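You operate a simulated robot arm through the tools that you are given. There is no shell and no other tool. Be economical: measure what you need, move in short steps, check, and stop when the job is done.

The job below is to be done with a simulated two-armed robot. You get a single attempt, and the scene is never put back.

Task
Open the counter drawer, fetch the 5 Ah battery from the front of the work tray and set it in the inside of the counter drawer, then shut the drawer. Fetch the filter that says "NBY 3791" from the top of the grey cabinet and set it on the low bin. Open the desk drawer, take the pack that expires first from the new side of the desk drawer and leave it on the desk top, then shut the drawer. Take the blue tube from the counter top and leave it on the desk top. Put the chock on the rack shelf away on the bottom shelf of the steel rack. Stack the 30 steel bolt from the middle shelf of the right bay on top of the 25 steel bolt. Put the large block on the bench top. Take the cup from the rack shelf and put it on top of the can there. Open the floor vent. Any order will do. Set down upright: battery, chock, cup.

Only the result counts: the job must be done as asked and must still hold three seconds after the hand-in. Knocking over, shifting, dropping, spilling or breaking anything else fails it.

Robot
Two 7-joint arms with two-finger parallel grippers on one trunk, on a base that drives. Base frame: it is fixed to the floor where the robot stands at the start and does not move with it; the origin is under the middle of the robot, x ahead of it, y to its left, z up. Lengths are in m, angles in rad, forces in N, time in s.
The left shoulder is at the start at [0.114, 0.184, 1.226], the right one opposite. With the tool pointing down near the work surface each hand reaches from about 0.1 to 0.58 m from the robot's upright axis, wherever it stands, measured 20 degrees to its own side. Places, roughly: battery [-2.75, 2.75, 1]; bench top [-4, 3.5, 0.9]; bottom shelf of the steel rack [-2.7, -1.9, 0.1]; can [-2.5, 4.5, 0.75]; chock (12x7x13 cm) [-2, 4.2, 0.8]; counter drawer [0.7, -0.2, 0.8]; cup (7x7x9 cm) [-2.6, 4.6, 0.8]; desk drawer [-0.9, 0.8, 0.7]; desk top [-0.8, 0.9, 0.8]; filter [-2, 2, 1]; floor vent [-2.1, 2.3, 0.2]; inside of the counter drawer [0.7, -0.2, 0.7]; large block (13x5x4 cm) [-2.3, 4.3, 0.8]; low bin [-2.7, 4.8, 0.1]; pack [-1, 0.75, 0.75]; steel bolt [-2.25, 4.25, 1.25]. Payload 1.57 kg a hand.
The tool frame of a hand sits at the grasp point between the pads (the TCP): z along the fingers, y along the line on which they close. The tips reach 0.03 m beyond it. The gripper opens to 0.08 m. The fingers are 0.017 m wide and 0.012 m thick; the gripper's body (0.04 by 0.082 m) begins 0.08 m behind the TCP.
Orientation is that of the tool frame in the base frame, as [roll, pitch, yaw] about the fixed x, y, z axes, in that order (R = Rz(yaw) Ry(pitch) Rx(roll)). With the fingers straight down and closing along the base's y, the tool's x points along the base's -x, its y along +y and its z along -z.

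Tools
- The arms move only by the tool move_arm. It takes "left_commands", "right_commands" or both (then of equal length, played together; a hand with none holds still); each is a list of rows, each a list of 7 numbers: the shift along the tool's x, y, z in m, then the turn, a rotation vector about the tool's x, y, z in rad, then the gripper command, from -1 (fully open) to 1 (shut), values between in proportion. In form: [[tx, ty, tz, rx, ry, rz, jaw], ...]. A call has 1 to 10 rows; each row shifts and turns the commanded pose from where the row before left it, along the tool's axes as they then stand. Rows are played at 5 a second. More than 0.05 m and 0.15 rad between two rows, or a gripper value outside its range, and nothing of the call is played. Where a pose cannot be reached the arm comes as near as it can. A force on the tool above 40 N (or 10 N above the force at the start of the call, whichever is more), or a blocked arm, ends the call early, and 0.2 s more pass. The fingers move at their own pace (about 0.153 m/s each) and stop on an object; they squeeze with about 27 N. The grip force told is the motor's: it shows also when the fingers shut on nothing. Time passes only in rows, and 0.2 s behind the last, so rows that do not move let the fingers close. It gives the time, the measured TCP pose, the force on the tool (base axes), the opening and the grip force at its end, in the units of the frame above (readings bear some noise), with the torque about the TCP (base axes, N m) and any sound that the robot's microphone picked up.
- Cameras (640 x 400 px; columns grow to the right, rows downward): "scene" is now at [0.1297, 0.1225, 1.4351]; the picture's right is [0.90, -0.43, -0.00], its down [-0.32, -0.68, -0.66] and it looks along [0.28, 0.60, -0.75] (base axes); focal length 214 px, centre (320, 200). "left" rides on the left gripper at [0.072, 0.007, -0.122] in its tool frame; the picture's right is [-0.09, 1.00, 0.00], its down [-0.84, -0.08, -0.54] and it looks along [-0.54, -0.05, 0.84] (tool axes); focal length 238 px, centre (320, 200). "right" rides on the right gripper at [0.072, -0.007, -0.122] in its tool frame; the picture's right is [0.09, 1.00, 0.00], its down [-0.84, 0.08, -0.54] and it looks along [-0.54, 0.05, 0.84] (tool axes); focal length 238 px, centre (320, 200). There is no depth. A picture from a camera that has moved, and an enlarged one, comes with that camera's place and axes in the base frame and with its lens.
- grab_frame(camera): a new picture of that camera. No time passes.
- slide_trunk(by): slides the trunk up (or, below 0, down) by that many m; the arms and the scene camera ride with it, the base frame stays. It gives what a move gives, with no picture.
- base_move(legs): drives the robot by 1 to 6 legs, each [ahead, left, turn to the left] in m, m and rad, along the robot's own axes; the way and the turn of a leg run together, so that a leg with both is an arc; at most 1.5 m and 3.142 rad a leg. The arms and the cameras ride along, it lands a little off, and it stops where it bumps. It gives what a move gives.
- aim_head(pan, tilt): turns the head with the scene camera to pan (to the left, within 1.501 rad either way) and tilt (down, from -0.506 to 1.204), counted from straight ahead of the robot. It gives what a move gives.
- inspect(camera, box): a new picture of the part [left, top, right, bottom] of that camera's present view, enlarged. No time passes.
- close_job(): hands the job in; it is judged then, once.

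Go step by step. Nothing tells you exact positions but the pictures and the camera data: compare them with the known pose of the tool, close in by small moves and look again before you grip or let go. The budget is 535 turns and 320 pictures, counting those below and the enlarged ones. Unless the task says otherwise, let go and move clear before handing in.

The tools are called after "Request:" as name(argument=value, ...) on one line, values as JSON. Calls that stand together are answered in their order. move_arm: Moves the arms, as the interface text tells. Its arguments: {"type":"object","properties":{"left_commands":{"type":"array","items":{"type":"array","items":{"type":"number"}}},"right_commands":{"type":"array","items":{"type":"array","items":{"type":"number"}}}},"required":[]} The other tools are called the same way: slide_trunk (by) slides the trunk up or down; base_move (legs) drives the base; aim_head (pan, tilt) turns the head that bears the scene camera; grab_frame (camera) takes a picture; inspect (camera, box) takes an enlarged picture of a part of a camera's view; close_job () hands the job in.

At the start:

```text
t: 0.0
left_tcp_pos: [0.3866, 0.4571, 1.2287]
left_tcp_rot: [-3.14, 0.0, -3.141]
left_contact_force: [3.4, -2.4, 1.1]
left_torque: [0.15, 0.3, 0.01]
left_grip_width: 0.0802
left_grip_force: 0.2
right_tcp_pos: [0.4302, 0.0922, 1.1012]
right_tcp_rot: [-3.14, -0.001, -3.141]
right_contact_force: [-0.6, -1.8, 1.0]
right_torque: [0.16, -0.11, -0.01]
right_grip_width: 0.0798
right_grip_force: 0.1
trunk travel left (down, up): [-0.8, 0.14]
robot x, y, heading: [0.0434, 0.0498, 0.002]
head pan, tilt: [1.127, 0.846]
```

scene: 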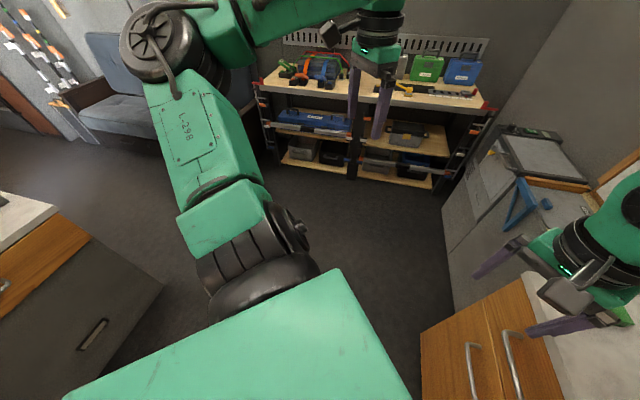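
right: 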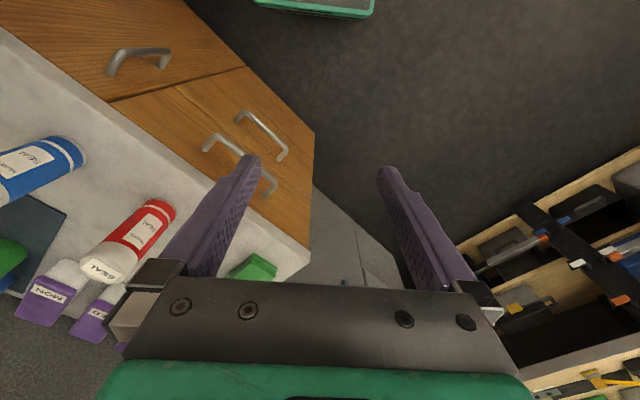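
left: 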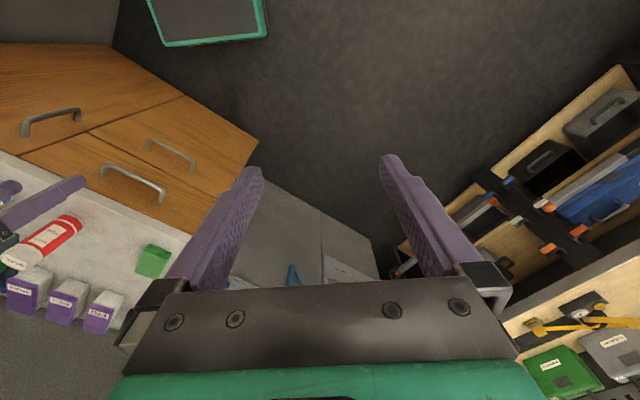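

I see a counter to the right with drawers and shelves ahead-left. I'll look around with the head first to map the room.

Request:
aim_head(pan=0, tilt=0.7)

Request:
grab_frame(camera="scene")

Request:
aim_head(pan=-0.7, tilt=0.7)

Request:
grab_frame(camera="scene")

Request:
aim_head(pan=1.5, tilt=0.3)

Request:
grab_frame(camera="scene")

```text
t: 1.4
left_tcp_pos: [0.386, 0.4557, 1.2271]
left_tcp_rot: [-3.141, 0.001, 3.141]
left_contact_force: [0.1, 0.5, 0.2]
left_torque: [-0.03, -0.01, 0.02]
left_grip_width: 0.0802
left_grip_force: 0.0
right_tcp_pos: [0.4316, 0.0924, 1.1005]
right_tcp_rot: [-3.139, 0.002, 3.142]
right_contact_force: [-0.1, -1.2, -0.3]
right_torque: [0.02, -0.01, -0.01]
right_grip_width: 0.0799
right_grip_force: 0.1
trunk travel left (down, up): [-0.8, 0.14]
robot x, y, heading: [0.0441, 0.0498, 0.002]
head pan, tilt: [0.0, 0.7]
```

```text
316 pictures are left
camera scene: at [0.1809, 0.0516, 1.4471], right [0.0, -1.0, 0.0], down [-0.64, 0.0, -0.76], along [0.76, 0.0, -0.64], focal length 214 px, centre (320, 200)
```

scene: 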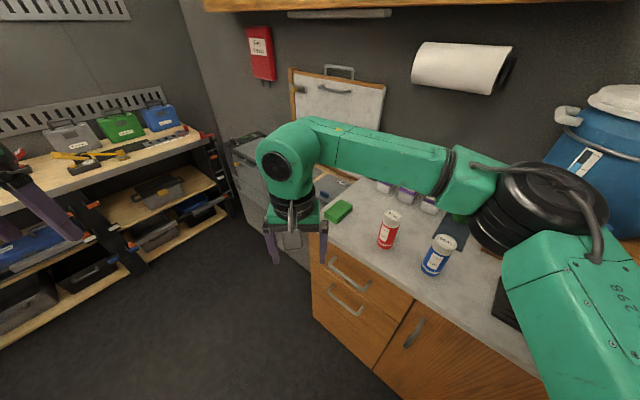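

```text
t: 2.4
left_tcp_pos: [0.3855, 0.4562, 1.2272]
left_tcp_rot: [-3.14, -0.001, 3.141]
left_contact_force: [0.5, 1.3, 0.0]
left_torque: [-0.02, 0.0, -0.03]
left_grip_width: 0.0798
left_grip_force: 0.0
right_tcp_pos: [0.4311, 0.0911, 1.1019]
right_tcp_rot: [-3.14, -0.003, -3.141]
right_contact_force: [-0.2, -0.3, 0.6]
right_torque: [0.01, 0.01, 0.01]
right_grip_width: 0.0801
right_grip_force: 0.0
trunk travel left (down, up): [-0.8, 0.14]
robot x, y, heading: [0.0422, 0.0503, -0.005]
head pan, tilt: [-0.7, 0.7]
```

```text
315 pictures are left
camera scene: at [0.1612, -0.0032, 1.4471], right [-0.64, -0.77, 0.0], down [-0.49, 0.41, -0.76], along [0.58, -0.49, -0.64], focal length 214 px, centre (320, 200)
```

scene: 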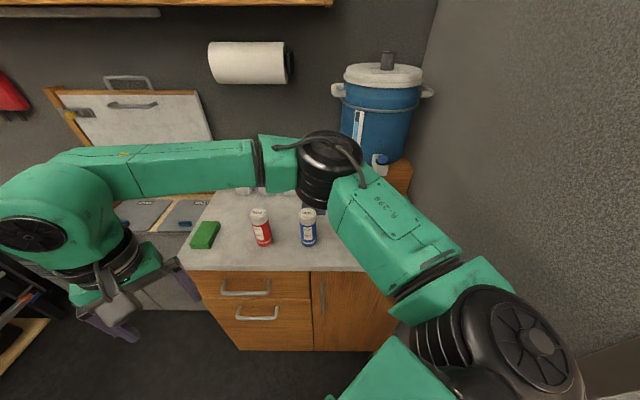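

```text
t: 4.5
left_tcp_pos: [0.3864, 0.4567, 1.2258]
left_tcp_rot: [-3.14, -0.001, 3.141]
left_contact_force: [-0.2, 0.0, 0.0]
left_torque: [0.0, -0.03, -0.01]
left_grip_width: 0.0799
left_grip_force: 0.0
right_tcp_pos: [0.4309, 0.0916, 1.1008]
right_tcp_rot: [-3.141, -0.003, -3.141]
right_contact_force: [-0.5, -0.1, -0.4]
right_torque: [0.0, 0.03, 0.01]
right_grip_width: 0.0801
right_grip_force: 0.2
trunk travel left (down, up): [-0.8, 0.14]
robot x, y, heading: [0.0417, 0.0511, 0.003]
head pan, tilt: [1.499, 0.3]
```

```text
314 pictures are left
camera scene: at [0.103, 0.1446, 1.4832], right [1.0, -0.07, 0.0], down [-0.02, -0.3, -0.95], along [0.07, 0.95, -0.3], focal length 214 px, centre (320, 200)
```

scene: 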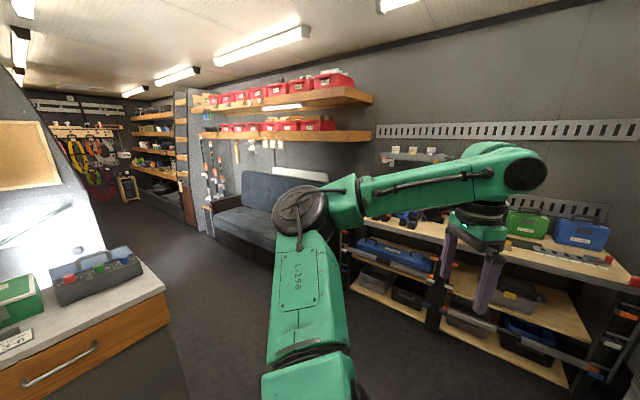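

The counter is turned by about -0.7 rad; its top drawer handle is near [0.535, -0.035, 0.855]. I'll turn to face it square and step back a little.

Request:
base_move(legs=[[-0.1, 0, 0], [0, 0, -0.7]])

Request:
aim_head(pan=0, tilt=0.8)

Request:
grab_frame(camera="scene")

Request:
grab_frame(camera="left")

```text
t: 5.8
left_tcp_pos: [0.3196, 0.5122, 1.2286]
left_tcp_rot: [-3.14, 0.005, -3.127]
left_contact_force: [0.0, 0.3, 0.1]
left_torque: [-0.04, -0.02, 0.0]
left_grip_width: 0.0799
left_grip_force: 0.1
right_tcp_pos: [0.3716, 0.148, 1.1009]
right_tcp_rot: [-3.14, 0.004, -3.127]
right_contact_force: [-0.5, 0.1, 0.5]
right_torque: [-0.02, -0.03, 0.02]
right_grip_width: 0.0802
right_grip_force: 0.1
trunk travel left (down, up): [-0.8, 0.14]
robot x, y, heading: [-0.0147, 0.1008, 0.015]
head pan, tilt: [1.499, 0.3]
stopped in leg 1: the robot was blocked; the commanded pose is now the measured one
```

```text
t: 7.4
left_tcp_pos: [0.3223, 0.5106, 1.2281]
left_tcp_rot: [-3.141, 0.002, -3.126]
left_contact_force: [-0.8, -0.5, 0.0]
left_torque: [0.01, 0.01, -0.01]
left_grip_width: 0.0803
left_grip_force: 0.2
right_tcp_pos: [0.3734, 0.1457, 1.101]
right_tcp_rot: [-3.141, 0.0, -3.127]
right_contact_force: [-0.7, -0.5, -0.1]
right_torque: [-0.01, -0.02, 0.01]
right_grip_width: 0.0801
right_grip_force: 0.0
trunk travel left (down, up): [-0.8, 0.14]
robot x, y, heading: [-0.0165, 0.0972, 0.013]
head pan, tilt: [0.0, 0.799]
```

```text
313 pictures are left
camera scene: at [0.1196, 0.1027, 1.4388], right [0.02, -1.0, 0.0], down [-0.72, -0.01, -0.7], along [0.7, 0.01, -0.72], focal length 214 px, centre (320, 200)
```

scene: 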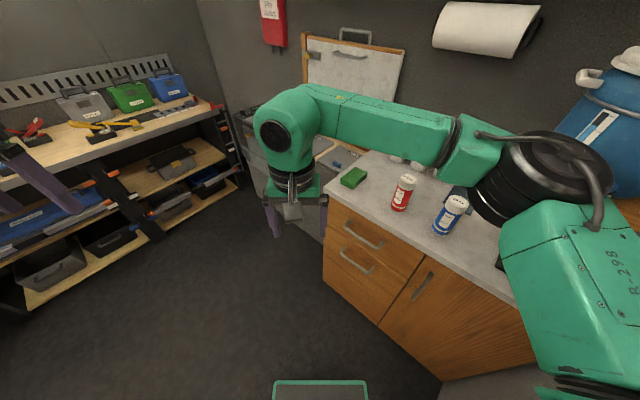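

```text
312 pictures are left
camera left: at [0.2497, 0.5152, 1.3504], right [0.08, 1.0, 0.0], down [0.84, -0.06, 0.54], along [0.54, -0.04, -0.84], focal length 238 px, centre (320, 200)
```

left: 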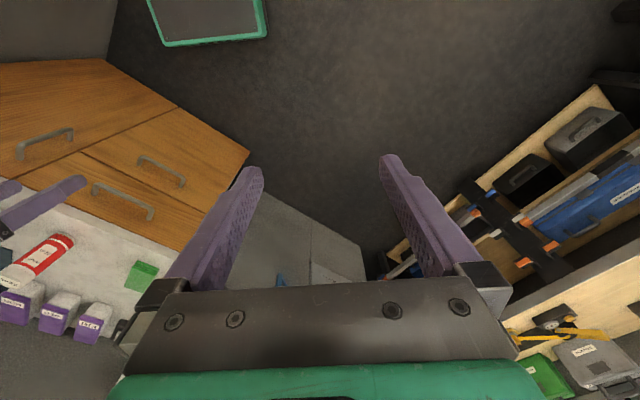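

Backing up was blocked by something behind. I'll look down to both sides before moving.

Request:
aim_head(pan=-1.5, tilt=0.9)

Request:
grab_frame(camera="scene")

Request:
aim_head(pan=1.5, tilt=0.9)

Request:
grab_frame(camera="scene")

```text
t: 9.0
left_tcp_pos: [0.3216, 0.5105, 1.2279]
left_tcp_rot: [3.141, 0.001, -3.127]
left_contact_force: [0.0, 0.4, 1.2]
left_torque: [-0.01, 0.0, -0.04]
left_grip_width: 0.0799
left_grip_force: 0.1
right_tcp_pos: [0.3729, 0.1458, 1.0998]
right_tcp_rot: [3.14, 0.0, -3.126]
right_contact_force: [0.9, 0.1, -0.1]
right_torque: [-0.04, 0.02, -0.03]
right_grip_width: 0.08
right_grip_force: 0.0
trunk travel left (down, up): [-0.8, 0.14]
robot x, y, heading: [-0.0151, 0.106, 0.013]
head pan, tilt: [-1.499, 0.901]
```

```text
311 pictures are left
camera scene: at [0.0454, 0.0262, 1.431], right [-1.0, -0.09, 0.0], down [-0.07, 0.78, -0.62], along [0.05, -0.62, -0.78], focal length 214 px, centre (320, 200)
```

scene: 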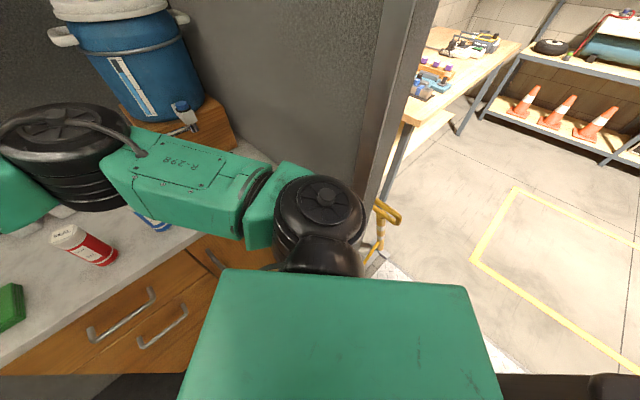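

```text
t: 11.6
left_tcp_pos: [0.3211, 0.5105, 1.227]
left_tcp_rot: [-3.141, 0.001, -3.127]
left_contact_force: [0.7, 0.3, -0.9]
left_torque: [0.0, -0.03, 0.01]
left_grip_width: 0.08
left_grip_force: 0.1
right_tcp_pos: [0.3725, 0.148, 1.1007]
right_tcp_rot: [3.141, 0.001, -3.129]
right_contact_force: [-0.4, -0.3, -0.1]
right_torque: [0.03, -0.01, 0.01]
right_grip_width: 0.08
right_grip_force: 0.0
trunk travel left (down, up): [-0.8, 0.14]
robot x, y, heading: [-0.0145, 0.1002, 0.012]
head pan, tilt: [1.499, 0.901]
```

```text
310 pictures are left
camera scene: at [0.0432, 0.1768, 1.4309], right [1.0, -0.06, 0.0], down [-0.04, -0.78, -0.62], along [0.04, 0.62, -0.78], focal length 214 px, centre (320, 200)
```

scene: 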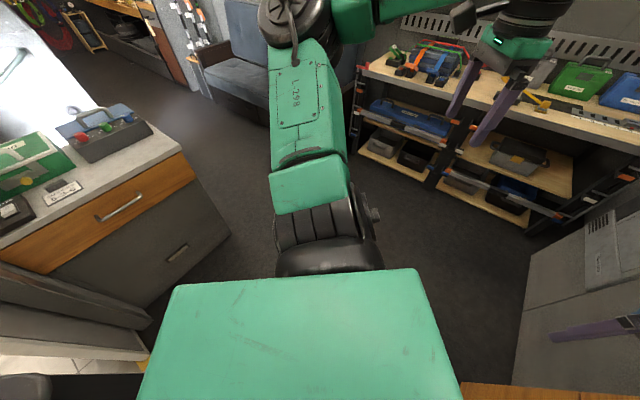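

The robot stands just inside a doorway: the counter is on one side, the desk on the other, and the door wall behind. I'll move away from the wall, then turn to the counter.

Request:
base_move(legs=[[0.0, 0.15, 0], [0, 0, -0.7]])

Request:
aim_head(pan=0.0, tilt=0.8)

Request:
grab_frame(camera="scene")

Request:
grab_frame(camera="left")

```text
t: 14.9
left_tcp_pos: [0.5061, 0.3461, 1.2275]
left_tcp_rot: [-3.141, 0.002, 2.453]
left_contact_force: [1.1, -0.1, 0.1]
left_torque: [0.0, 0.0, 0.02]
left_grip_width: 0.0799
left_grip_force: 0.2
right_tcp_pos: [0.3082, 0.0362, 1.101]
right_tcp_rot: [-3.141, 0.002, 2.45]
right_contact_force: [-1.3, 0.5, 0.3]
right_torque: [0.0, -0.01, -0.01]
right_grip_width: 0.0799
right_grip_force: 0.1
trunk travel left (down, up): [-0.8, 0.14]
robot x, y, heading: [-0.0179, 0.2524, -0.69]
head pan, tilt: [1.499, 0.901]
```

```text
t: 16.5
left_tcp_pos: [0.5053, 0.3458, 1.2268]
left_tcp_rot: [3.14, 0.002, 2.452]
left_contact_force: [-0.4, -0.2, 0.2]
left_torque: [0.03, 0.0, -0.03]
left_grip_width: 0.08
left_grip_force: 0.1
right_tcp_pos: [0.3083, 0.0369, 1.1011]
right_tcp_rot: [-3.141, 0.0, 2.45]
right_contact_force: [0.5, -0.6, 1.2]
right_torque: [0.03, -0.03, -0.01]
right_grip_width: 0.0802
right_grip_force: 0.1
trunk travel left (down, up): [-0.8, 0.14]
robot x, y, heading: [-0.0189, 0.2502, -0.695]
head pan, tilt: [0.0, 0.799]
```

```text
309 pictures are left
camera scene: at [0.087, 0.1686, 1.4388], right [-0.64, -0.77, 0.0], down [-0.55, 0.46, -0.7], along [0.54, -0.44, -0.72], focal length 214 px, centre (320, 200)
```

scene: 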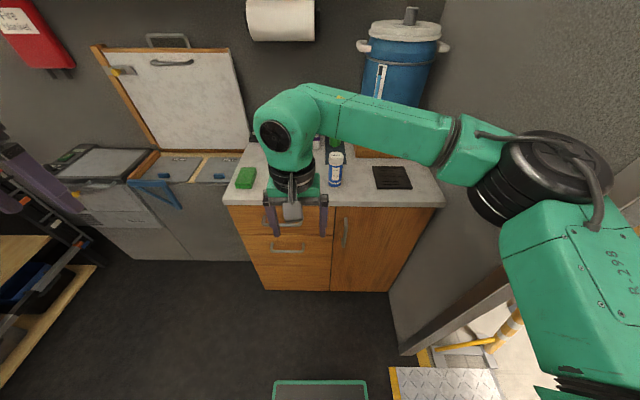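

```text
308 pictures are left
camera left: at [0.4541, 0.3962, 1.3505], right [0.7, 0.71, 0.0], down [0.6, -0.59, 0.54], along [0.39, -0.38, -0.84], focal length 238 px, centre (320, 200)
```

left: 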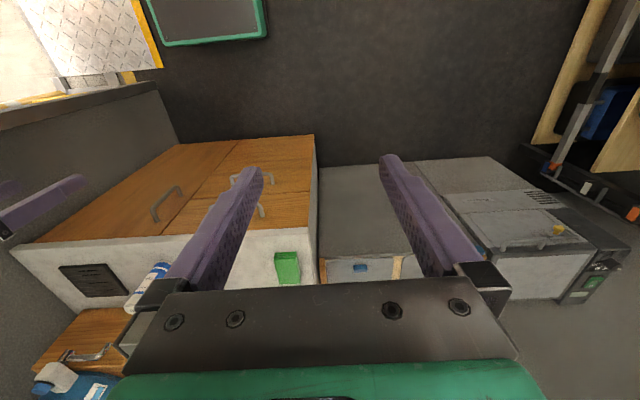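

The robot is now square to the counter; I take the drawer handle to be ~0.6 m ahead and 0.14 m left of the robot. I'll turn the left hand so that it can close on the bar.

Request:
move_arm(left_commands=[[0, 0, 0.02, 0, 0, 0.15, -1], [0, 0, 0.02, 0, 0, 0.15, -1], [0, 0, 0.02, 0, 0, 0.15, -1], [0, 0, 0.02, 0, 0, 0.15, -1], [0, 0, 0.02, 0, 0, 0.15, -1], [0, 0, 0.02, 0, 0, 0.15, -1], [0, 0, 0.02, 0, 0, 0.15, -1], [0, 0, 0.02, 0, 0, 0.15, -1], [0, 0, 0.02, 0, 0, 0.15, -1], [0, 0, 0.02, 0, 0, 0.15, -1]])

Request:
move_arm(left_commands=[[0, 0, 0, 0, 0, 0.07, -1], [0, 0, 0, -0.15, 0, 0, -1], [0, 0, 0, -0.15, 0, 0, -1], [0, 0, 0, -0.15, 0, 0, -1], [0, 0, 0, -0.15, 0, 0, -1], [0, 0, 0, -0.15, 0, 0, -1], [0, 0, 0, -0.15, 0, 0, -1]])

Request:
grab_frame(camera="left")

Request:
grab_frame(camera="scene")

```text
t: 18.7
left_tcp_pos: [0.5056, 0.3445, 1.028]
left_tcp_rot: [3.139, 0.0, 0.949]
left_contact_force: [0.2, -0.8, -0.4]
left_torque: [-0.04, 0.01, 0.01]
left_grip_width: 0.0798
left_grip_force: 0.1
right_tcp_pos: [0.3095, 0.0361, 1.1009]
right_tcp_rot: [-3.142, 0.0, 2.45]
right_contact_force: [-0.8, -1.0, 0.2]
right_torque: [0.03, 0.03, -0.01]
right_grip_width: 0.0802
right_grip_force: 0.0
trunk travel left (down, up): [-0.8, 0.14]
robot x, y, heading: [-0.0178, 0.253, -0.688]
head pan, tilt: [0.0, 0.799]
```

```text
t: 20.3
left_tcp_pos: [0.5044, 0.347, 1.028]
left_tcp_rot: [2.237, 0.002, 0.882]
left_contact_force: [-0.5, -0.4, -0.4]
left_torque: [-0.01, 0.0, -0.02]
left_grip_width: 0.0798
left_grip_force: 0.0
left hand out of reach, approached as far as the arm can: row 5
right_tcp_pos: [0.3077, 0.0383, 1.1006]
right_tcp_rot: [-3.141, 0.001, 2.45]
right_contact_force: [-0.2, -0.1, -0.6]
right_torque: [-0.07, 0.01, 0.02]
right_grip_width: 0.0802
right_grip_force: 0.0
trunk travel left (down, up): [-0.8, 0.14]
robot x, y, heading: [-0.0134, 0.2498, -0.691]
head pan, tilt: [0.0, 0.799]
```

```text
307 pictures are left
camera left: at [0.4795, 0.4606, 1.1091], right [0.42, -0.46, 0.78], down [-0.9, -0.34, 0.28], along [0.14, -0.82, -0.56], focal length 238 px, centre (320, 200)
```

left: 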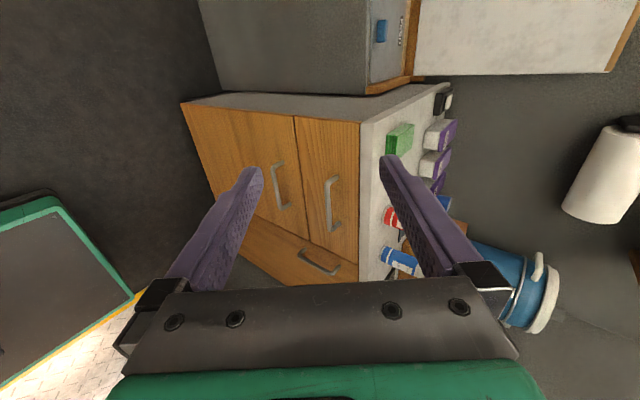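

```text
306 pictures are left
camera scene: at [0.0858, 0.1714, 1.4391], right [-0.64, -0.77, 0.0], down [-0.55, 0.46, -0.7], along [0.54, -0.45, -0.72], focal length 214 px, centre (320, 200)
```

scene: 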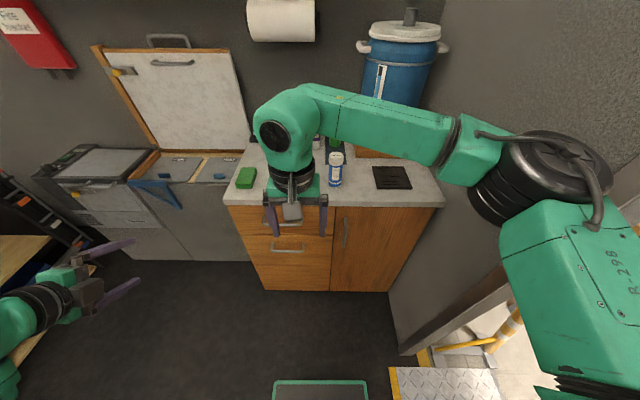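

The upper handle triangulates to about [0.567, -0.037, 0.805]. First I'll move the right hand clear to the right, then bring the left one up to the handle.

Request:
move_arm(right_commands=[[0.02, -0.04, -0.02, 0, 0, 0, -1], [0.02, -0.04, -0.02, 0, 0, 0, -1], [0.02, -0.04, -0.02, 0, 0, 0, -1], [0.02, -0.04, -0.02, 0, 0, 0, -1], [0.0, -0.04, -0.02, 0, 0, 0, -1]])

Request:
move_arm(left_commands=[[-0.042, 0, 0, 0, 0, 0, -1], [-0.042, 0, 0, 0, 0, 0, -1], [-0.043, 0, 0, 0, 0, 0, -1], [-0.043, 0, 0, 0, 0, 0, -1], [-0.043, 0, 0, 0, 0, 0, -1], [-0.043, 0, 0, 0, 0, 0, -1], [0, 0, 0.045, 0, 0, 0, -1], [0, 0, 0.045, 0, 0, 0, -1], [0, 0, 0.045, 0, 0, 0, -1]])

Request:
grab_frame(camera="left")

Request:
grab_frame(camera="scene")

```text
t: 21.5
left_tcp_pos: [0.5017, 0.3461, 1.0281]
left_tcp_rot: [2.239, -0.001, 0.882]
left_contact_force: [-0.5, -0.3, 0.2]
left_torque: [0.02, 0.0, -0.03]
left_grip_width: 0.0799
left_grip_force: 0.0
right_tcp_pos: [0.1164, -0.0665, 1.1994]
right_tcp_rot: [3.138, 0.001, 2.453]
right_contact_force: [-0.2, -0.1, -0.4]
right_torque: [0.01, 0.01, 0.02]
right_grip_width: 0.0803
right_grip_force: 0.1
trunk travel left (down, up): [-0.8, 0.14]
robot x, y, heading: [-0.0132, 0.2501, -0.686]
head pan, tilt: [0.0, 0.799]
```

```text
t: 23.5
left_tcp_pos: [0.5392, 0.2203, 0.94]
left_tcp_rot: [2.244, 0.003, 0.882]
left_contact_force: [0.0, -1.2, 0.4]
left_torque: [0.01, -0.02, 0.0]
left_grip_width: 0.08
left_grip_force: 0.0
left hand out of reach, approached as far as the arm can: row 2, 3, 4, 5, 6
right_tcp_pos: [0.1207, -0.0665, 1.1996]
right_tcp_rot: [-3.141, 0.0, 2.451]
right_contact_force: [0.0, -0.1, 0.0]
right_torque: [0.01, 0.02, 0.0]
right_grip_width: 0.0801
right_grip_force: 0.0
trunk travel left (down, up): [-0.8, 0.14]
robot x, y, heading: [-0.0164, 0.2533, -0.691]
head pan, tilt: [0.0, 0.799]
```

```text
305 pictures are left
camera left: at [0.514, 0.334, 1.022], right [0.42, -0.46, 0.78], down [-0.9, -0.35, 0.28], along [0.14, -0.82, -0.56], focal length 238 px, centre (320, 200)
```

left: 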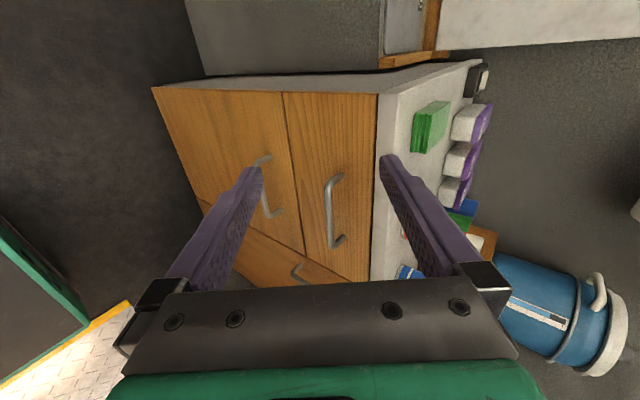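

```text
304 pictures are left
camera scene: at [0.0878, 0.1683, 1.4388], right [-0.64, -0.77, 0.0], down [-0.55, 0.46, -0.7], along [0.54, -0.44, -0.72], focal length 214 px, centre (320, 200)
```

scene: 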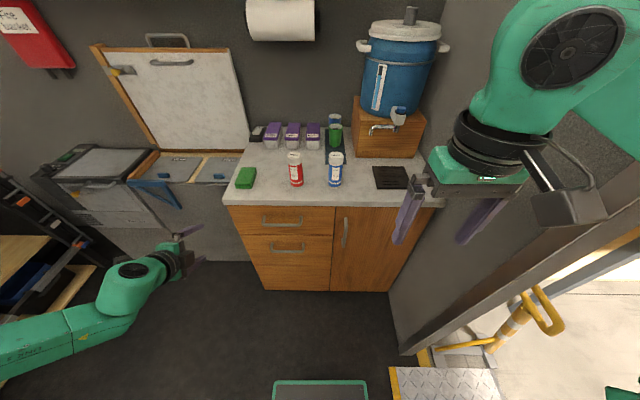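

The left wrist can't reach inward that way round. I'll bring it back upright and turn it the other way (camera on the inner side).

Request:
move_arm(left_commands=[[0, 0, -0.02, 0.15, 0, 0, -1], [0, 0, -0.02, 0.15, 0, 0, -1], [0, 0, -0.02, 0.15, 0, 0, -1], [0, 0, 0, 0.15, 0, 0, -1], [0, 0, 0, 0.15, 0, 0, -1], [0, 0, 0, 0.15, 0, 0, -1], [0, 0, 0, 0, 0, -0.15, -1], [0, 0, 0, 0, 0, -0.15, -1], [0, 0, 0, 0, 0, -0.15, -1], [0, 0, 0, 0, 0, -0.15, -1]])

Request:
move_arm(left_commands=[[0, 0, 0, 0, 0, -0.15, -1], [0, 0, 0, 0, 0, -0.15, -1], [0, 0, 0, 0, 0, -0.15, -1], [0, 0, 0, 0, 0, -0.15, -1], [0, 0, 0, 0, 0, -0.15, -1], [0, 0, 0, 0, 0, -0.15, -1], [0, 0, 0, 0, 0, -0.15, -1], [0, 0, 0, 0, 0, -0.15, -1], [0, 0, 0, 0, 0, -0.15, -1], [0, 0, 0, 0, 0, -0.15, -1]])

Request:
move_arm(left_commands=[[0, 0, 0, 0, 0, -0.15, -1], [0, 0, 0, 0, 0, -0.15, -1], [0, 0, 0, 0, 0, -0.15, -1], [0, 0, 0, 0, 0, -0.15, -1], [0, 0, 0, 0, 0, -0.15, -1], [0, 0, 0, 0, 0, -0.15, -1], [0, 0, 0, 0, 0, -0.09, -1]])

Request:
move_arm(left_commands=[[0, 0, 0, 0.15, 0, 0, -1], [0, 0, 0, 0.15, 0, 0, -1], [0, 0, 0, 0.15, 0, 0, -1], [0, 0, 0, 0.15, 0, 0, -1], [0, 0, 0, 0.15, 0, 0, -1], [0, 0, 0, 0.15, 0, 0, -1]])

```text
t: 25.7
left_tcp_pos: [0.5088, 0.2477, 0.9854]
left_tcp_rot: [3.141, 0.0, 1.483]
left_contact_force: [0.7, 0.5, -0.1]
left_torque: [-0.03, -0.02, 0.01]
left_grip_width: 0.0798
left_grip_force: 0.1
right_tcp_pos: [0.1213, -0.0667, 1.1983]
right_tcp_rot: [3.14, 0.0, 2.45]
right_contact_force: [-0.1, 0.2, 0.1]
right_torque: [0.0, 0.0, 0.03]
right_grip_width: 0.0802
right_grip_force: 0.0
trunk travel left (down, up): [-0.8, 0.14]
robot x, y, heading: [-0.0151, 0.2482, -0.693]
head pan, tilt: [0.0, 0.799]
```

```text
t: 27.9
left_tcp_pos: [0.5097, 0.2481, 0.985]
left_tcp_rot: [3.141, 0.003, 2.985]
left_contact_force: [-1.0, 0.1, -0.2]
left_torque: [-0.02, 0.01, 0.01]
left_grip_width: 0.08
left_grip_force: 0.0
right_tcp_pos: [0.1206, -0.0657, 1.2001]
right_tcp_rot: [-3.142, 0.0, 2.45]
right_contact_force: [-0.7, -0.4, -0.6]
right_torque: [-0.03, 0.0, 0.03]
right_grip_width: 0.0799
right_grip_force: 0.0
trunk travel left (down, up): [-0.8, 0.14]
robot x, y, heading: [-0.0149, 0.2521, -0.687]
head pan, tilt: [0.0, 0.799]
```

```text
t: 29.5
left_tcp_pos: [0.5091, 0.2479, 0.984]
left_tcp_rot: [-3.141, 0.0, -2.308]
left_contact_force: [-0.5, -0.5, 0.1]
left_torque: [0.02, 0.0, -0.01]
left_grip_width: 0.0801
left_grip_force: 0.1
right_tcp_pos: [0.1196, -0.0665, 1.1988]
right_tcp_rot: [3.141, 0.0, 2.451]
right_contact_force: [-0.7, -0.3, 0.0]
right_torque: [-0.01, 0.0, 0.0]
right_grip_width: 0.0801
right_grip_force: 0.0
trunk travel left (down, up): [-0.8, 0.14]
robot x, y, heading: [-0.0156, 0.25, -0.692]
head pan, tilt: [0.0, 0.799]
```

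```text
t: 30.9
left_tcp_pos: [0.5073, 0.2479, 0.9856]
left_tcp_rot: [-2.239, -0.001, -2.314]
left_contact_force: [0.7, -0.3, -0.7]
left_torque: [-0.02, 0.04, 0.0]
left_grip_width: 0.0801
left_grip_force: 0.0
right_tcp_pos: [0.1196, -0.0647, 1.2011]
right_tcp_rot: [-3.141, 0.001, 2.451]
right_contact_force: [0.5, -0.4, 0.8]
right_torque: [0.03, 0.0, 0.01]
right_grip_width: 0.0801
right_grip_force: 0.0
trunk travel left (down, up): [-0.8, 0.14]
robot x, y, heading: [-0.016, 0.2499, -0.695]
head pan, tilt: [0.0, 0.799]
```

That works. Now slide in front of the handle.

Request:
move_arm(left_commands=[[0.045, 0, 0, 0, 0, 0, -1], [0.045, 0, 0, 0, 0, 0, -1], [0.045, 0, 0, 0, 0, 0, -1], [0.045, 0, 0, 0, 0, 0, -1], [0, 0, 0.045, 0, 0, 0, -1], [0, 0, 0.045, 0, 0, 0, -1], [0, 0, 0.04, 0, 0, 0, -1], [0, 0, 0, 0, 0, 0, -1]])

Request:
grab_frame(camera="left")

Request:
grab_frame(camera="scene")

```text
t: 32.7
left_tcp_pos: [0.5566, 0.1621, 0.9861]
left_tcp_rot: [-2.242, 0.0, -2.313]
left_contact_force: [0.1, -0.2, 0.4]
left_torque: [-0.01, 0.01, 0.02]
left_grip_width: 0.0801
left_grip_force: 0.2
left hand out of reach, approached as far as the arm can: row 2, 3, 4, 5, 6, 7
right_tcp_pos: [0.1191, -0.0668, 1.1997]
right_tcp_rot: [3.141, -0.001, 2.45]
right_contact_force: [0.0, -0.1, 0.1]
right_torque: [0.02, 0.03, -0.01]
right_grip_width: 0.0799
right_grip_force: 0.2
trunk travel left (down, up): [-0.8, 0.14]
robot x, y, heading: [-0.0123, 0.2482, -0.691]
head pan, tilt: [0.0, 0.799]
```

```text
303 pictures are left
camera left: at [0.4346, 0.176, 1.0578], right [-0.39, 0.49, -0.78], down [0.29, 0.87, 0.4], along [0.87, -0.07, -0.48], focal length 238 px, centre (320, 200)
```

left: 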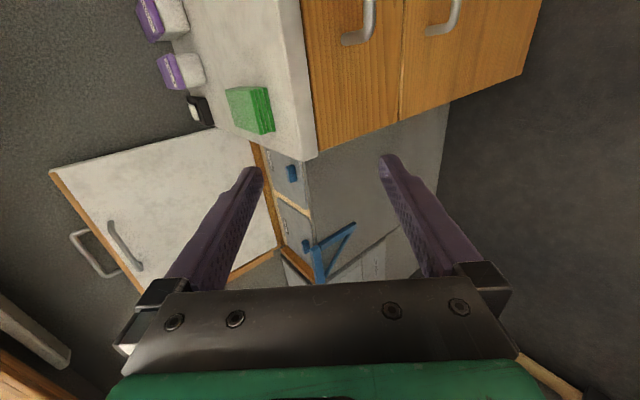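

```text
302 pictures are left
camera scene: at [0.0867, 0.1686, 1.4388], right [-0.64, -0.77, 0.0], down [-0.55, 0.46, -0.7], along [0.54, -0.44, -0.72], focal length 214 px, centre (320, 200)
```

scene: 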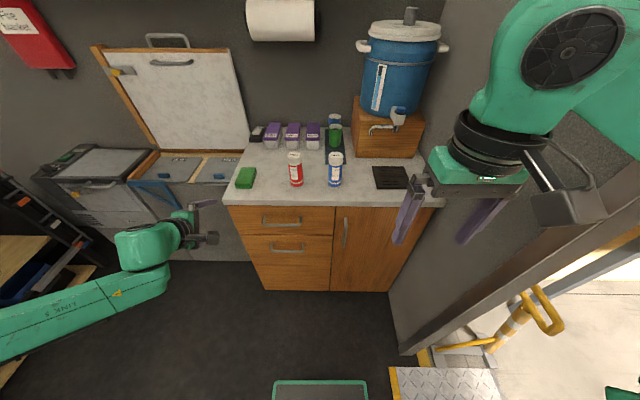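

The tilted reach is limited by the shoulder height; I'll lower the trunk so the forearm comes in flatter, and try again.

Request:
slide_trunk(by=-0.25)

Request:
move_arm(left_commands=[[0, -0.03, 0, 0, 0, 0, -1], [0.04, -0.03, 0, 0, 0, 0, -1], [0.04, -0.03, 0, 0, 0, 0, -1], [0.04, -0.03, 0, 0, 0, 0, -1], [0.03, 0, 0, 0, 0, 0, -1]])

Request:
grab_frame(camera="left")

```text
t: 35.3
left_tcp_pos: [0.5568, 0.1635, 0.7355]
left_tcp_rot: [-2.244, 0.0, -2.315]
left_contact_force: [-0.6, -0.3, 0.2]
left_torque: [-0.01, 0.02, 0.0]
left_grip_width: 0.0803
left_grip_force: 0.0
right_tcp_pos: [0.1201, -0.0663, 0.9491]
right_tcp_rot: [-3.141, 0.001, 2.451]
right_contact_force: [-1.0, 0.1, 0.2]
right_torque: [0.01, -0.02, 0.02]
right_grip_width: 0.0799
right_grip_force: 0.0
trunk travel left (down, up): [-0.55, 0.39]
robot x, y, heading: [-0.0111, 0.2496, -0.693]
head pan, tilt: [0.0, 0.799]
```

```text
t: 36.5
left_tcp_pos: [0.5108, 0.0017, 0.831]
left_tcp_rot: [-2.246, 0.002, -2.312]
left_contact_force: [0.3, -1.0, -0.1]
left_torque: [0.03, -0.01, -0.02]
left_grip_width: 0.0801
left_grip_force: 0.0
right_tcp_pos: [0.1196, -0.067, 0.9496]
right_tcp_rot: [3.14, 0.0, 2.452]
right_contact_force: [-0.7, -1.2, 0.4]
right_torque: [0.0, 0.04, 0.04]
right_grip_width: 0.0802
right_grip_force: 0.1
trunk travel left (down, up): [-0.55, 0.39]
robot x, y, heading: [-0.0158, 0.2528, -0.69]
head pan, tilt: [0.0, 0.799]
```

```text
301 pictures are left
camera left: at [0.3883, 0.0148, 0.9016], right [-0.4, 0.49, -0.78], down [0.29, 0.87, 0.4], along [0.87, -0.07, -0.48], focal length 238 px, centre (320, 200)
```

left: 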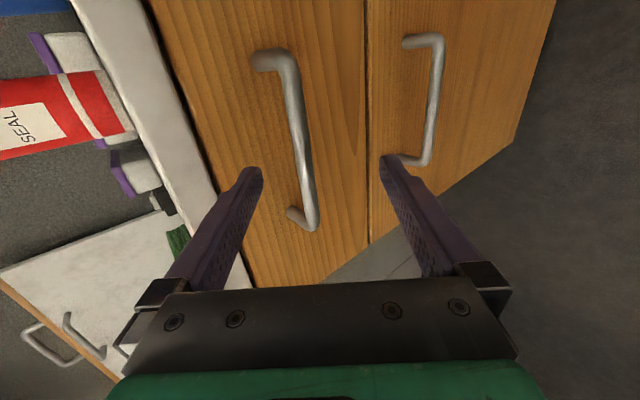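

Handle is right in front now. I'll level the fingers more so that they straddle the bar without touching the panel.

Request:
move_arm(left_commands=[[0, 0, 0, 0.15, 0, 0, -1], [0, 0, 0, 0.15, 0, 0, -1], [0, 0, 0, 0.15, 0, 0, -1], [0.01, 0.014, 0.02, 0, 0, 0, -1]])

Request:
grab_frame(camera="left")

```text
t: 37.5
left_tcp_pos: [0.5163, -0.0184, 0.8112]
left_tcp_rot: [-1.791, 0.001, -2.314]
left_contact_force: [0.4, 0.7, 0.5]
left_torque: [0.0, 0.01, 0.01]
left_grip_width: 0.0801
left_grip_force: 0.1
right_tcp_pos: [0.12, -0.0673, 0.9485]
right_tcp_rot: [3.141, -0.002, 2.45]
right_contact_force: [0.4, 0.4, 0.5]
right_torque: [-0.01, 0.01, 0.01]
right_grip_width: 0.0799
right_grip_force: 0.0
trunk travel left (down, up): [-0.55, 0.39]
robot x, y, heading: [-0.0168, 0.2518, -0.692]
head pan, tilt: [0.0, 0.799]
```

```text
300 pictures are left
camera left: at [0.379, 0.0096, 0.832], right [-0.1, 0.22, -0.97], down [0.19, 0.96, 0.2], along [0.98, -0.16, -0.14], focal length 238 px, centre (320, 200)
```

left: 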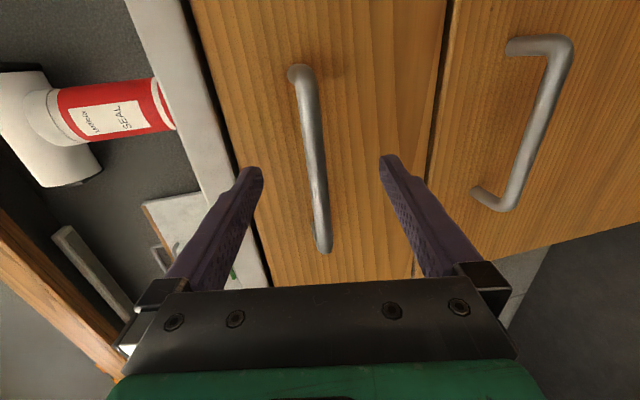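

The bar sits nicely between the fingers. Advance 4 cm and close.

Request:
move_arm(left_commands=[[0, -0.002, 0.02, 0, 0, 0, -1], [0, 0, 0.02, 0, 0, 0, -1], [0, 0, 0.005, 0, 0, 0, -1]])

Request:
grab_frame(camera="left")

```text
t: 38.3
left_tcp_pos: [0.5427, -0.0427, 0.8079]
left_tcp_rot: [-1.785, 0.003, -2.315]
left_contact_force: [-27.0, 24.5, -1.2]
left_torque: [-0.95, -1.06, 0.25]
left_grip_width: 0.0725
left_grip_force: 0.1
right_tcp_pos: [0.1146, -0.0624, 0.952]
right_tcp_rot: [3.141, 0.007, 2.451]
right_contact_force: [0.9, 0.5, -0.5]
right_torque: [0.02, -0.01, 0.02]
right_grip_width: 0.0802
right_grip_force: 0.1
trunk travel left (down, up): [-0.55, 0.39]
robot x, y, heading: [-0.0195, 0.2524, -0.692]
head pan, tilt: [0.0, 0.799]
```

```text
299 pictures are left
camera left: at [0.4061, -0.0153, 0.8284], right [-0.09, 0.21, -0.97], down [0.19, 0.96, 0.19], along [0.98, -0.17, -0.13], focal length 238 px, centre (320, 200)
```

left: 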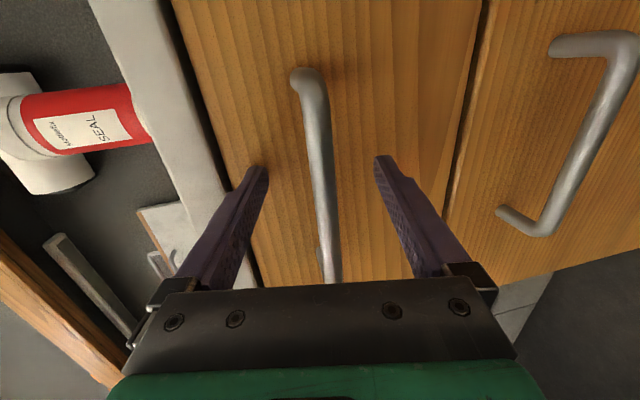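

Fingertips touch the drawer face; back off a few millimetres and close.

Request:
move_arm(left_commands=[[0, 0, -0.01, 0, 0, 0, -1], [0, 0, 0, 0, 0, 0, 1], [0, 0, 0, 0, 0, 0, 1], [0, 0, 0, 0, 0, 0, 1]])

```text
t: 39.3
left_tcp_pos: [0.5433, -0.0423, 0.8056]
left_tcp_rot: [-1.794, 0.0, -2.312]
left_contact_force: [4.0, -4.0, -0.4]
left_torque: [-0.12, 0.12, 0.25]
left_grip_width: 0.0137
left_grip_force: 30.4
right_tcp_pos: [0.1202, -0.0664, 0.9497]
right_tcp_rot: [3.141, 0.0, 2.45]
right_contact_force: [-0.4, 0.0, -0.3]
right_torque: [-0.03, 0.0, -0.01]
right_grip_width: 0.0801
right_grip_force: 0.0
trunk travel left (down, up): [-0.55, 0.39]
robot x, y, heading: [-0.0145, 0.2511, -0.69]
head pan, tilt: [0.0, 0.799]
```

Handle gripped. Pull the drawer straight out.

Request:
move_arm(left_commands=[[0.0015, 0.006, -0.029, 0, 0, 0, 1], [0.0015, 0.006, -0.029, 0, 0, 0, 1], [0.0015, 0.006, -0.029, 0, 0, 0, 1], [0.0015, 0.006, -0.029, 0, 0, 0, 1], [0.0015, 0.006, -0.029, 0, 0, 0, 1]])

Request:
grab_frame(camera="scene")

```text
t: 40.5
left_tcp_pos: [0.4326, 0.0532, 0.8063]
left_tcp_rot: [-1.793, 0.056, -2.329]
left_contact_force: [-4.3, -6.5, -24.3]
left_torque: [-0.27, 0.18, 0.94]
left_grip_width: 0.0147
left_grip_force: 30.6
right_tcp_pos: [0.1222, -0.0675, 0.9487]
right_tcp_rot: [3.141, -0.005, 2.451]
right_contact_force: [0.8, -0.1, 0.5]
right_torque: [0.01, -0.01, 0.0]
right_grip_width: 0.08
right_grip_force: 0.0
trunk travel left (down, up): [-0.55, 0.39]
robot x, y, heading: [-0.014, 0.252, -0.689]
head pan, tilt: [0.0, 0.799]
```

```text
298 pictures are left
camera scene: at [0.0893, 0.1664, 1.188], right [-0.64, -0.77, 0.0], down [-0.55, 0.46, -0.69], along [0.54, -0.44, -0.72], focal length 214 px, centre (320, 200)
```

scene: 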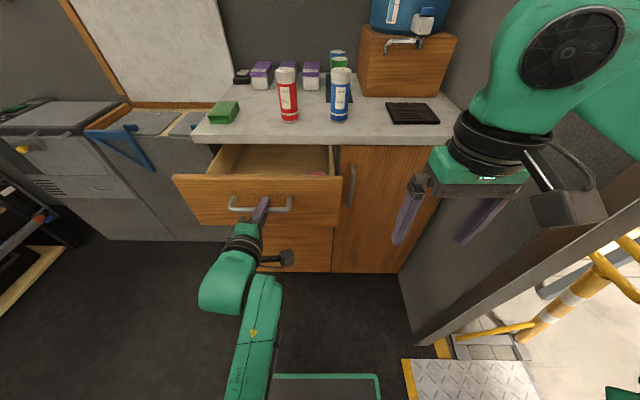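

Opening well. Pull it a further ~10 cm.

Request:
move_arm(left_commands=[[0.001, 0.008, -0.029, 0, 0, 0, 1], [0.001, 0.008, -0.029, 0, 0, 0, 1], [0.001, 0.007, -0.029, 0, 0, 0, 1], [0.001, 0.007, -0.02, 0, 0, 0, 1]])

Request:
grab_frame(camera="scene")

```text
t: 41.1
left_tcp_pos: [0.3953, 0.0884, 0.805]
left_tcp_rot: [-1.768, 0.038, -2.301]
left_contact_force: [0.9, 4.4, 6.3]
left_torque: [-0.25, 0.29, 0.97]
left_grip_width: 0.014
left_grip_force: 30.0
left hand out of reach, approached as far as the arm can: row 3
right_tcp_pos: [0.1192, -0.0647, 0.9506]
right_tcp_rot: [-3.141, 0.001, 2.452]
right_contact_force: [0.4, 0.0, 0.2]
right_torque: [-0.01, 0.01, -0.01]
right_grip_width: 0.08
right_grip_force: 0.1
trunk travel left (down, up): [-0.55, 0.39]
robot x, y, heading: [-0.018, 0.2516, -0.69]
head pan, tilt: [0.0, 0.799]
stopped in row 3 (left hand): the force on the tool passed its limit (the readings are from after the stop); the commanded pose is now the measured one
```

```text
297 pictures are left
camera scene: at [0.0855, 0.1704, 1.1893], right [-0.64, -0.77, 0.0], down [-0.55, 0.46, -0.7], along [0.54, -0.45, -0.72], focal length 214 px, centre (320, 200)
```

scene: 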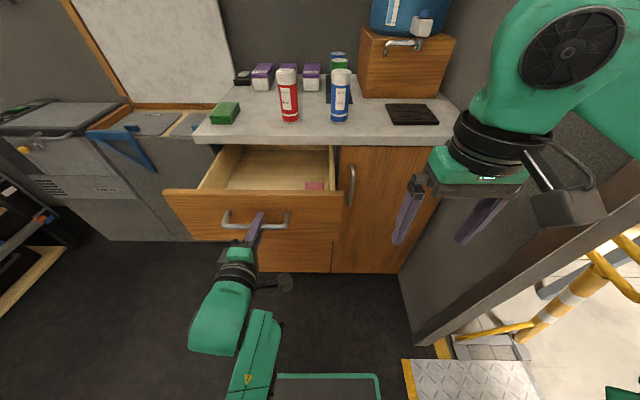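

The drawer is out about 20 cm, enough for the battery. Release the handle and back the base off.

Request:
move_arm(left_commands=[[0, 0, 0, 0, 0, 0, -1], [0, 0, 0, 0, 0, 0, -1], [0, 0, 0, 0, 0, 0, -1]])

Request:
base_move(legs=[[-0.12, 0.0, 0]])

Request:
grab_frame(camera="scene")

```text
t: 41.9
left_tcp_pos: [0.394, 0.0859, 0.8049]
left_tcp_rot: [-1.772, 0.04, -2.304]
left_contact_force: [0.0, -0.3, -0.4]
left_torque: [0.04, -0.01, 0.03]
left_grip_width: 0.08
left_grip_force: 0.0
right_tcp_pos: [0.1207, -0.066, 0.95]
right_tcp_rot: [3.141, 0.001, 2.452]
right_contact_force: [-0.2, 0.3, 0.7]
right_torque: [0.03, 0.01, -0.01]
right_grip_width: 0.08
right_grip_force: 0.1
trunk travel left (down, up): [-0.55, 0.39]
robot x, y, heading: [-0.0186, 0.2524, -0.692]
head pan, tilt: [0.0, 0.799]
```

```text
t: 43.1
left_tcp_pos: [0.3049, 0.1598, 0.8049]
left_tcp_rot: [-1.769, 0.04, -2.304]
left_contact_force: [0.2, 0.7, 0.9]
left_torque: [-0.02, 0.01, 0.02]
left_grip_width: 0.08
left_grip_force: 0.1
right_tcp_pos: [0.0279, 0.0094, 0.9499]
right_tcp_rot: [-3.141, 0.0, 2.449]
right_contact_force: [0.4, -0.5, 0.0]
right_torque: [-0.03, -0.04, 0.01]
right_grip_width: 0.0798
right_grip_force: 0.1
trunk travel left (down, up): [-0.55, 0.39]
robot x, y, heading: [-0.1082, 0.3278, -0.7]
head pan, tilt: [0.0, 0.799]
```

```text
296 pictures are left
camera scene: at [-0.0046, 0.2439, 1.1889], right [-0.64, -0.77, 0.0], down [-0.55, 0.46, -0.7], along [0.54, -0.45, -0.72], focal length 214 px, centre (320, 200)
```

scene: 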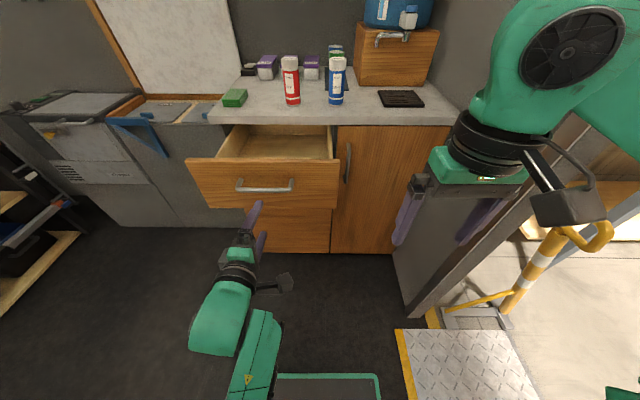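

Drawer is open. Next is the blue tube at about [0.49, -0.24], standing on the counter (top ≈0.92). I'll stow the left hand, raise the trunk a bit and prepare the right hand with a forward tilt.

Request:
slide_trunk(by=0.17)

Request:
move_arm(left_commands=[[-0.02, 0, 0, -0.15, 0, 0, -1], [-0.02, 0, 0, -0.15, 0, 0, -1], [-0.02, 0, 0, -0.15, 0, 0, -1], [-0.02, 0, 0, -0.15, 0, 0, -1], [-0.02, 0, 0, -0.15, 0, 0, -1], [-0.02, 0, 0, -0.15, 0, 0, -1], [-0.02, 0, 0, -0.15, 0, 0, -1], [0, 0, 0, -0.15, 0, 0, -1], [0, 0, 0, -0.15, 0, 0, -1]], right_commands=[[0, 0, 0, 0, -0.15, 0, -1], [0, 0, 0, 0, -0.15, 0, -1], [0, 0, 0, 0, -0.15, 0, -1], [0, 0, 0, 0, -0.15, 0, -1], [0, 0, 0, 0, -0.15, 0, -1], [0, 0, 0, 0, -0.15, 0, -1], [0, 0, 0, 0, 0, 0, -1], [0, 0, 0, 0, 0, 0, -1], [0, 0, 0, 0, 0, 0, -1]])

Request:
grab_frame(camera="scene")

Request:
grab_frame(camera="right")

```text
t: 45.0
left_tcp_pos: [0.3034, 0.1616, 0.9734]
left_tcp_rot: [-1.774, 0.04, -2.303]
left_contact_force: [0.7, -0.3, -0.8]
left_torque: [0.03, -0.02, -0.02]
left_grip_width: 0.0802
left_grip_force: 0.0
right_tcp_pos: [0.0288, 0.0081, 1.1191]
right_tcp_rot: [3.141, 0.0, 2.449]
right_contact_force: [1.1, 0.6, 0.2]
right_torque: [-0.01, 0.03, -0.03]
right_grip_width: 0.0802
right_grip_force: 0.1
trunk travel left (down, up): [-0.72, 0.22]
robot x, y, heading: [-0.1061, 0.3273, -0.693]
head pan, tilt: [0.0, 0.799]
```

```text
t: 46.3
left_tcp_pos: [0.3709, 0.2114, 0.9585]
left_tcp_rot: [-2.225, 0.244, -2.337]
left_contact_force: [-0.3, -0.4, -0.9]
left_torque: [0.02, 0.04, -0.03]
left_grip_width: 0.08
left_grip_force: 0.1
left hand out of reach, approached as far as the arm can: row 1, 2, 3, 4
right_tcp_pos: [0.0401, 0.007, 1.1311]
right_tcp_rot: [-3.139, 0.778, 2.451]
right_contact_force: [-0.4, 0.2, 0.5]
right_torque: [0.0, 0.0, 0.0]
right_grip_width: 0.0799
right_grip_force: 0.2
right hand out of reach, approached as far as the arm can: row 5, 6
trunk travel left (down, up): [-0.72, 0.22]
robot x, y, heading: [-0.1061, 0.3253, -0.696]
head pan, tilt: [0.0, 0.799]
stopped in row 6 (left hand): the arm was blocked; the commanded pose is now the measured one
```

```text
295 pictures are left
camera scene: at [-0.0016, 0.2447, 1.3587], right [-0.64, -0.77, 0.0], down [-0.55, 0.46, -0.7], along [0.53, -0.45, -0.72], focal length 214 px, centre (320, 200)
```

scene: 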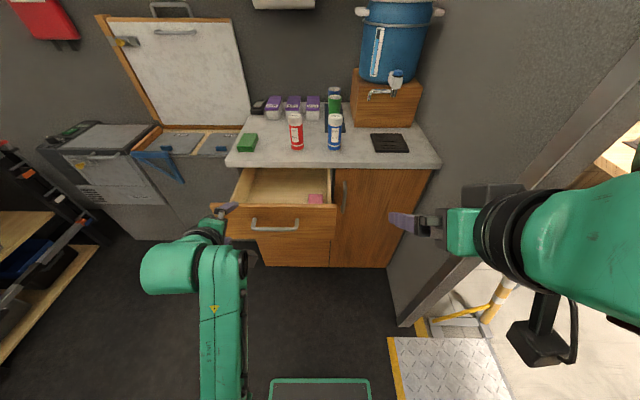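

```text
294 pictures are left
camera right: at [-0.0698, 0.0901, 1.1675], right [0.59, 0.81, -0.07], down [0.22, -0.08, 0.97], along [0.78, -0.58, -0.22], focal length 238 px, centre (320, 200)
```

right: 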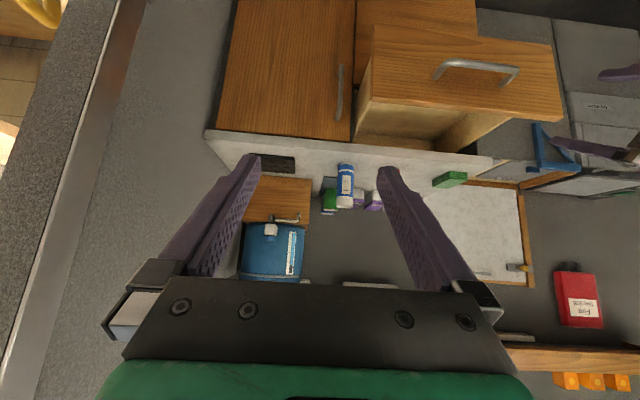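

Left hand stopped midway but clear. I'll withdraw it backward and finish untilting.

Request:
move_arm(left_commands=[[-0.01, 0, -0.03, 0, 0, 0, -1], [-0.02, 0, -0.03, -0.1, 0, 0, -1], [-0.02, 0, -0.03, -0.1, 0, 0, -1], [0, 0, 0, -0.15, 0, 0, -1], [0, 0, 0, -0.15, 0, 0, -1], [0, 0, 0, -0.15, 0, 0, -1], [0, 0, 0, -0.15, 0, 0, -1], [0, 0, 0, -0.1, 0, 0, -1]])

Request:
grab_frame(camera="scene")

```text
t: 46.8
left_tcp_pos: [0.3793, 0.2307, 0.9641]
left_tcp_rot: [-2.264, 0.447, -2.389]
left_contact_force: [0.3, -1.2, -0.7]
left_torque: [-0.03, 0.0, 0.01]
left_grip_width: 0.08
left_grip_force: 0.0
left hand out of reach, approached as far as the arm can: row 1, 2
right_tcp_pos: [0.038, 0.0063, 1.1328]
right_tcp_rot: [-3.141, 0.78, 2.447]
right_contact_force: [0.8, 0.3, -0.9]
right_torque: [-0.01, 0.01, 0.0]
right_grip_width: 0.0801
right_grip_force: 0.1
trunk travel left (down, up): [-0.72, 0.22]
robot x, y, heading: [-0.1114, 0.3259, -0.692]
head pan, tilt: [0.0, 0.799]
stopped in row 2 (left hand): the arm was blocked; the commanded pose is now the measured one
```

```text
293 pictures are left
camera scene: at [-0.0037, 0.2439, 1.3588], right [-0.64, -0.77, 0.0], down [-0.55, 0.46, -0.7], along [0.54, -0.45, -0.72], focal length 214 px, centre (320, 200)
```

scene: 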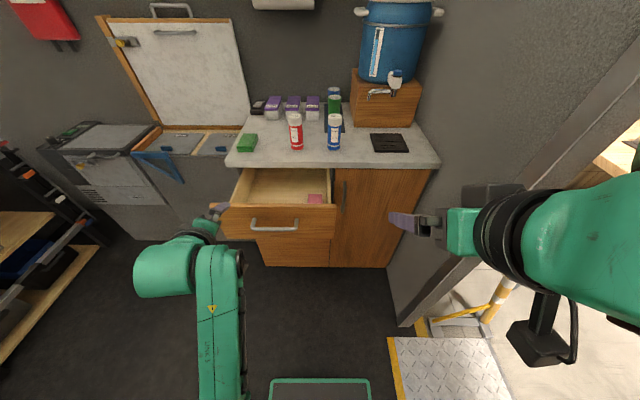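

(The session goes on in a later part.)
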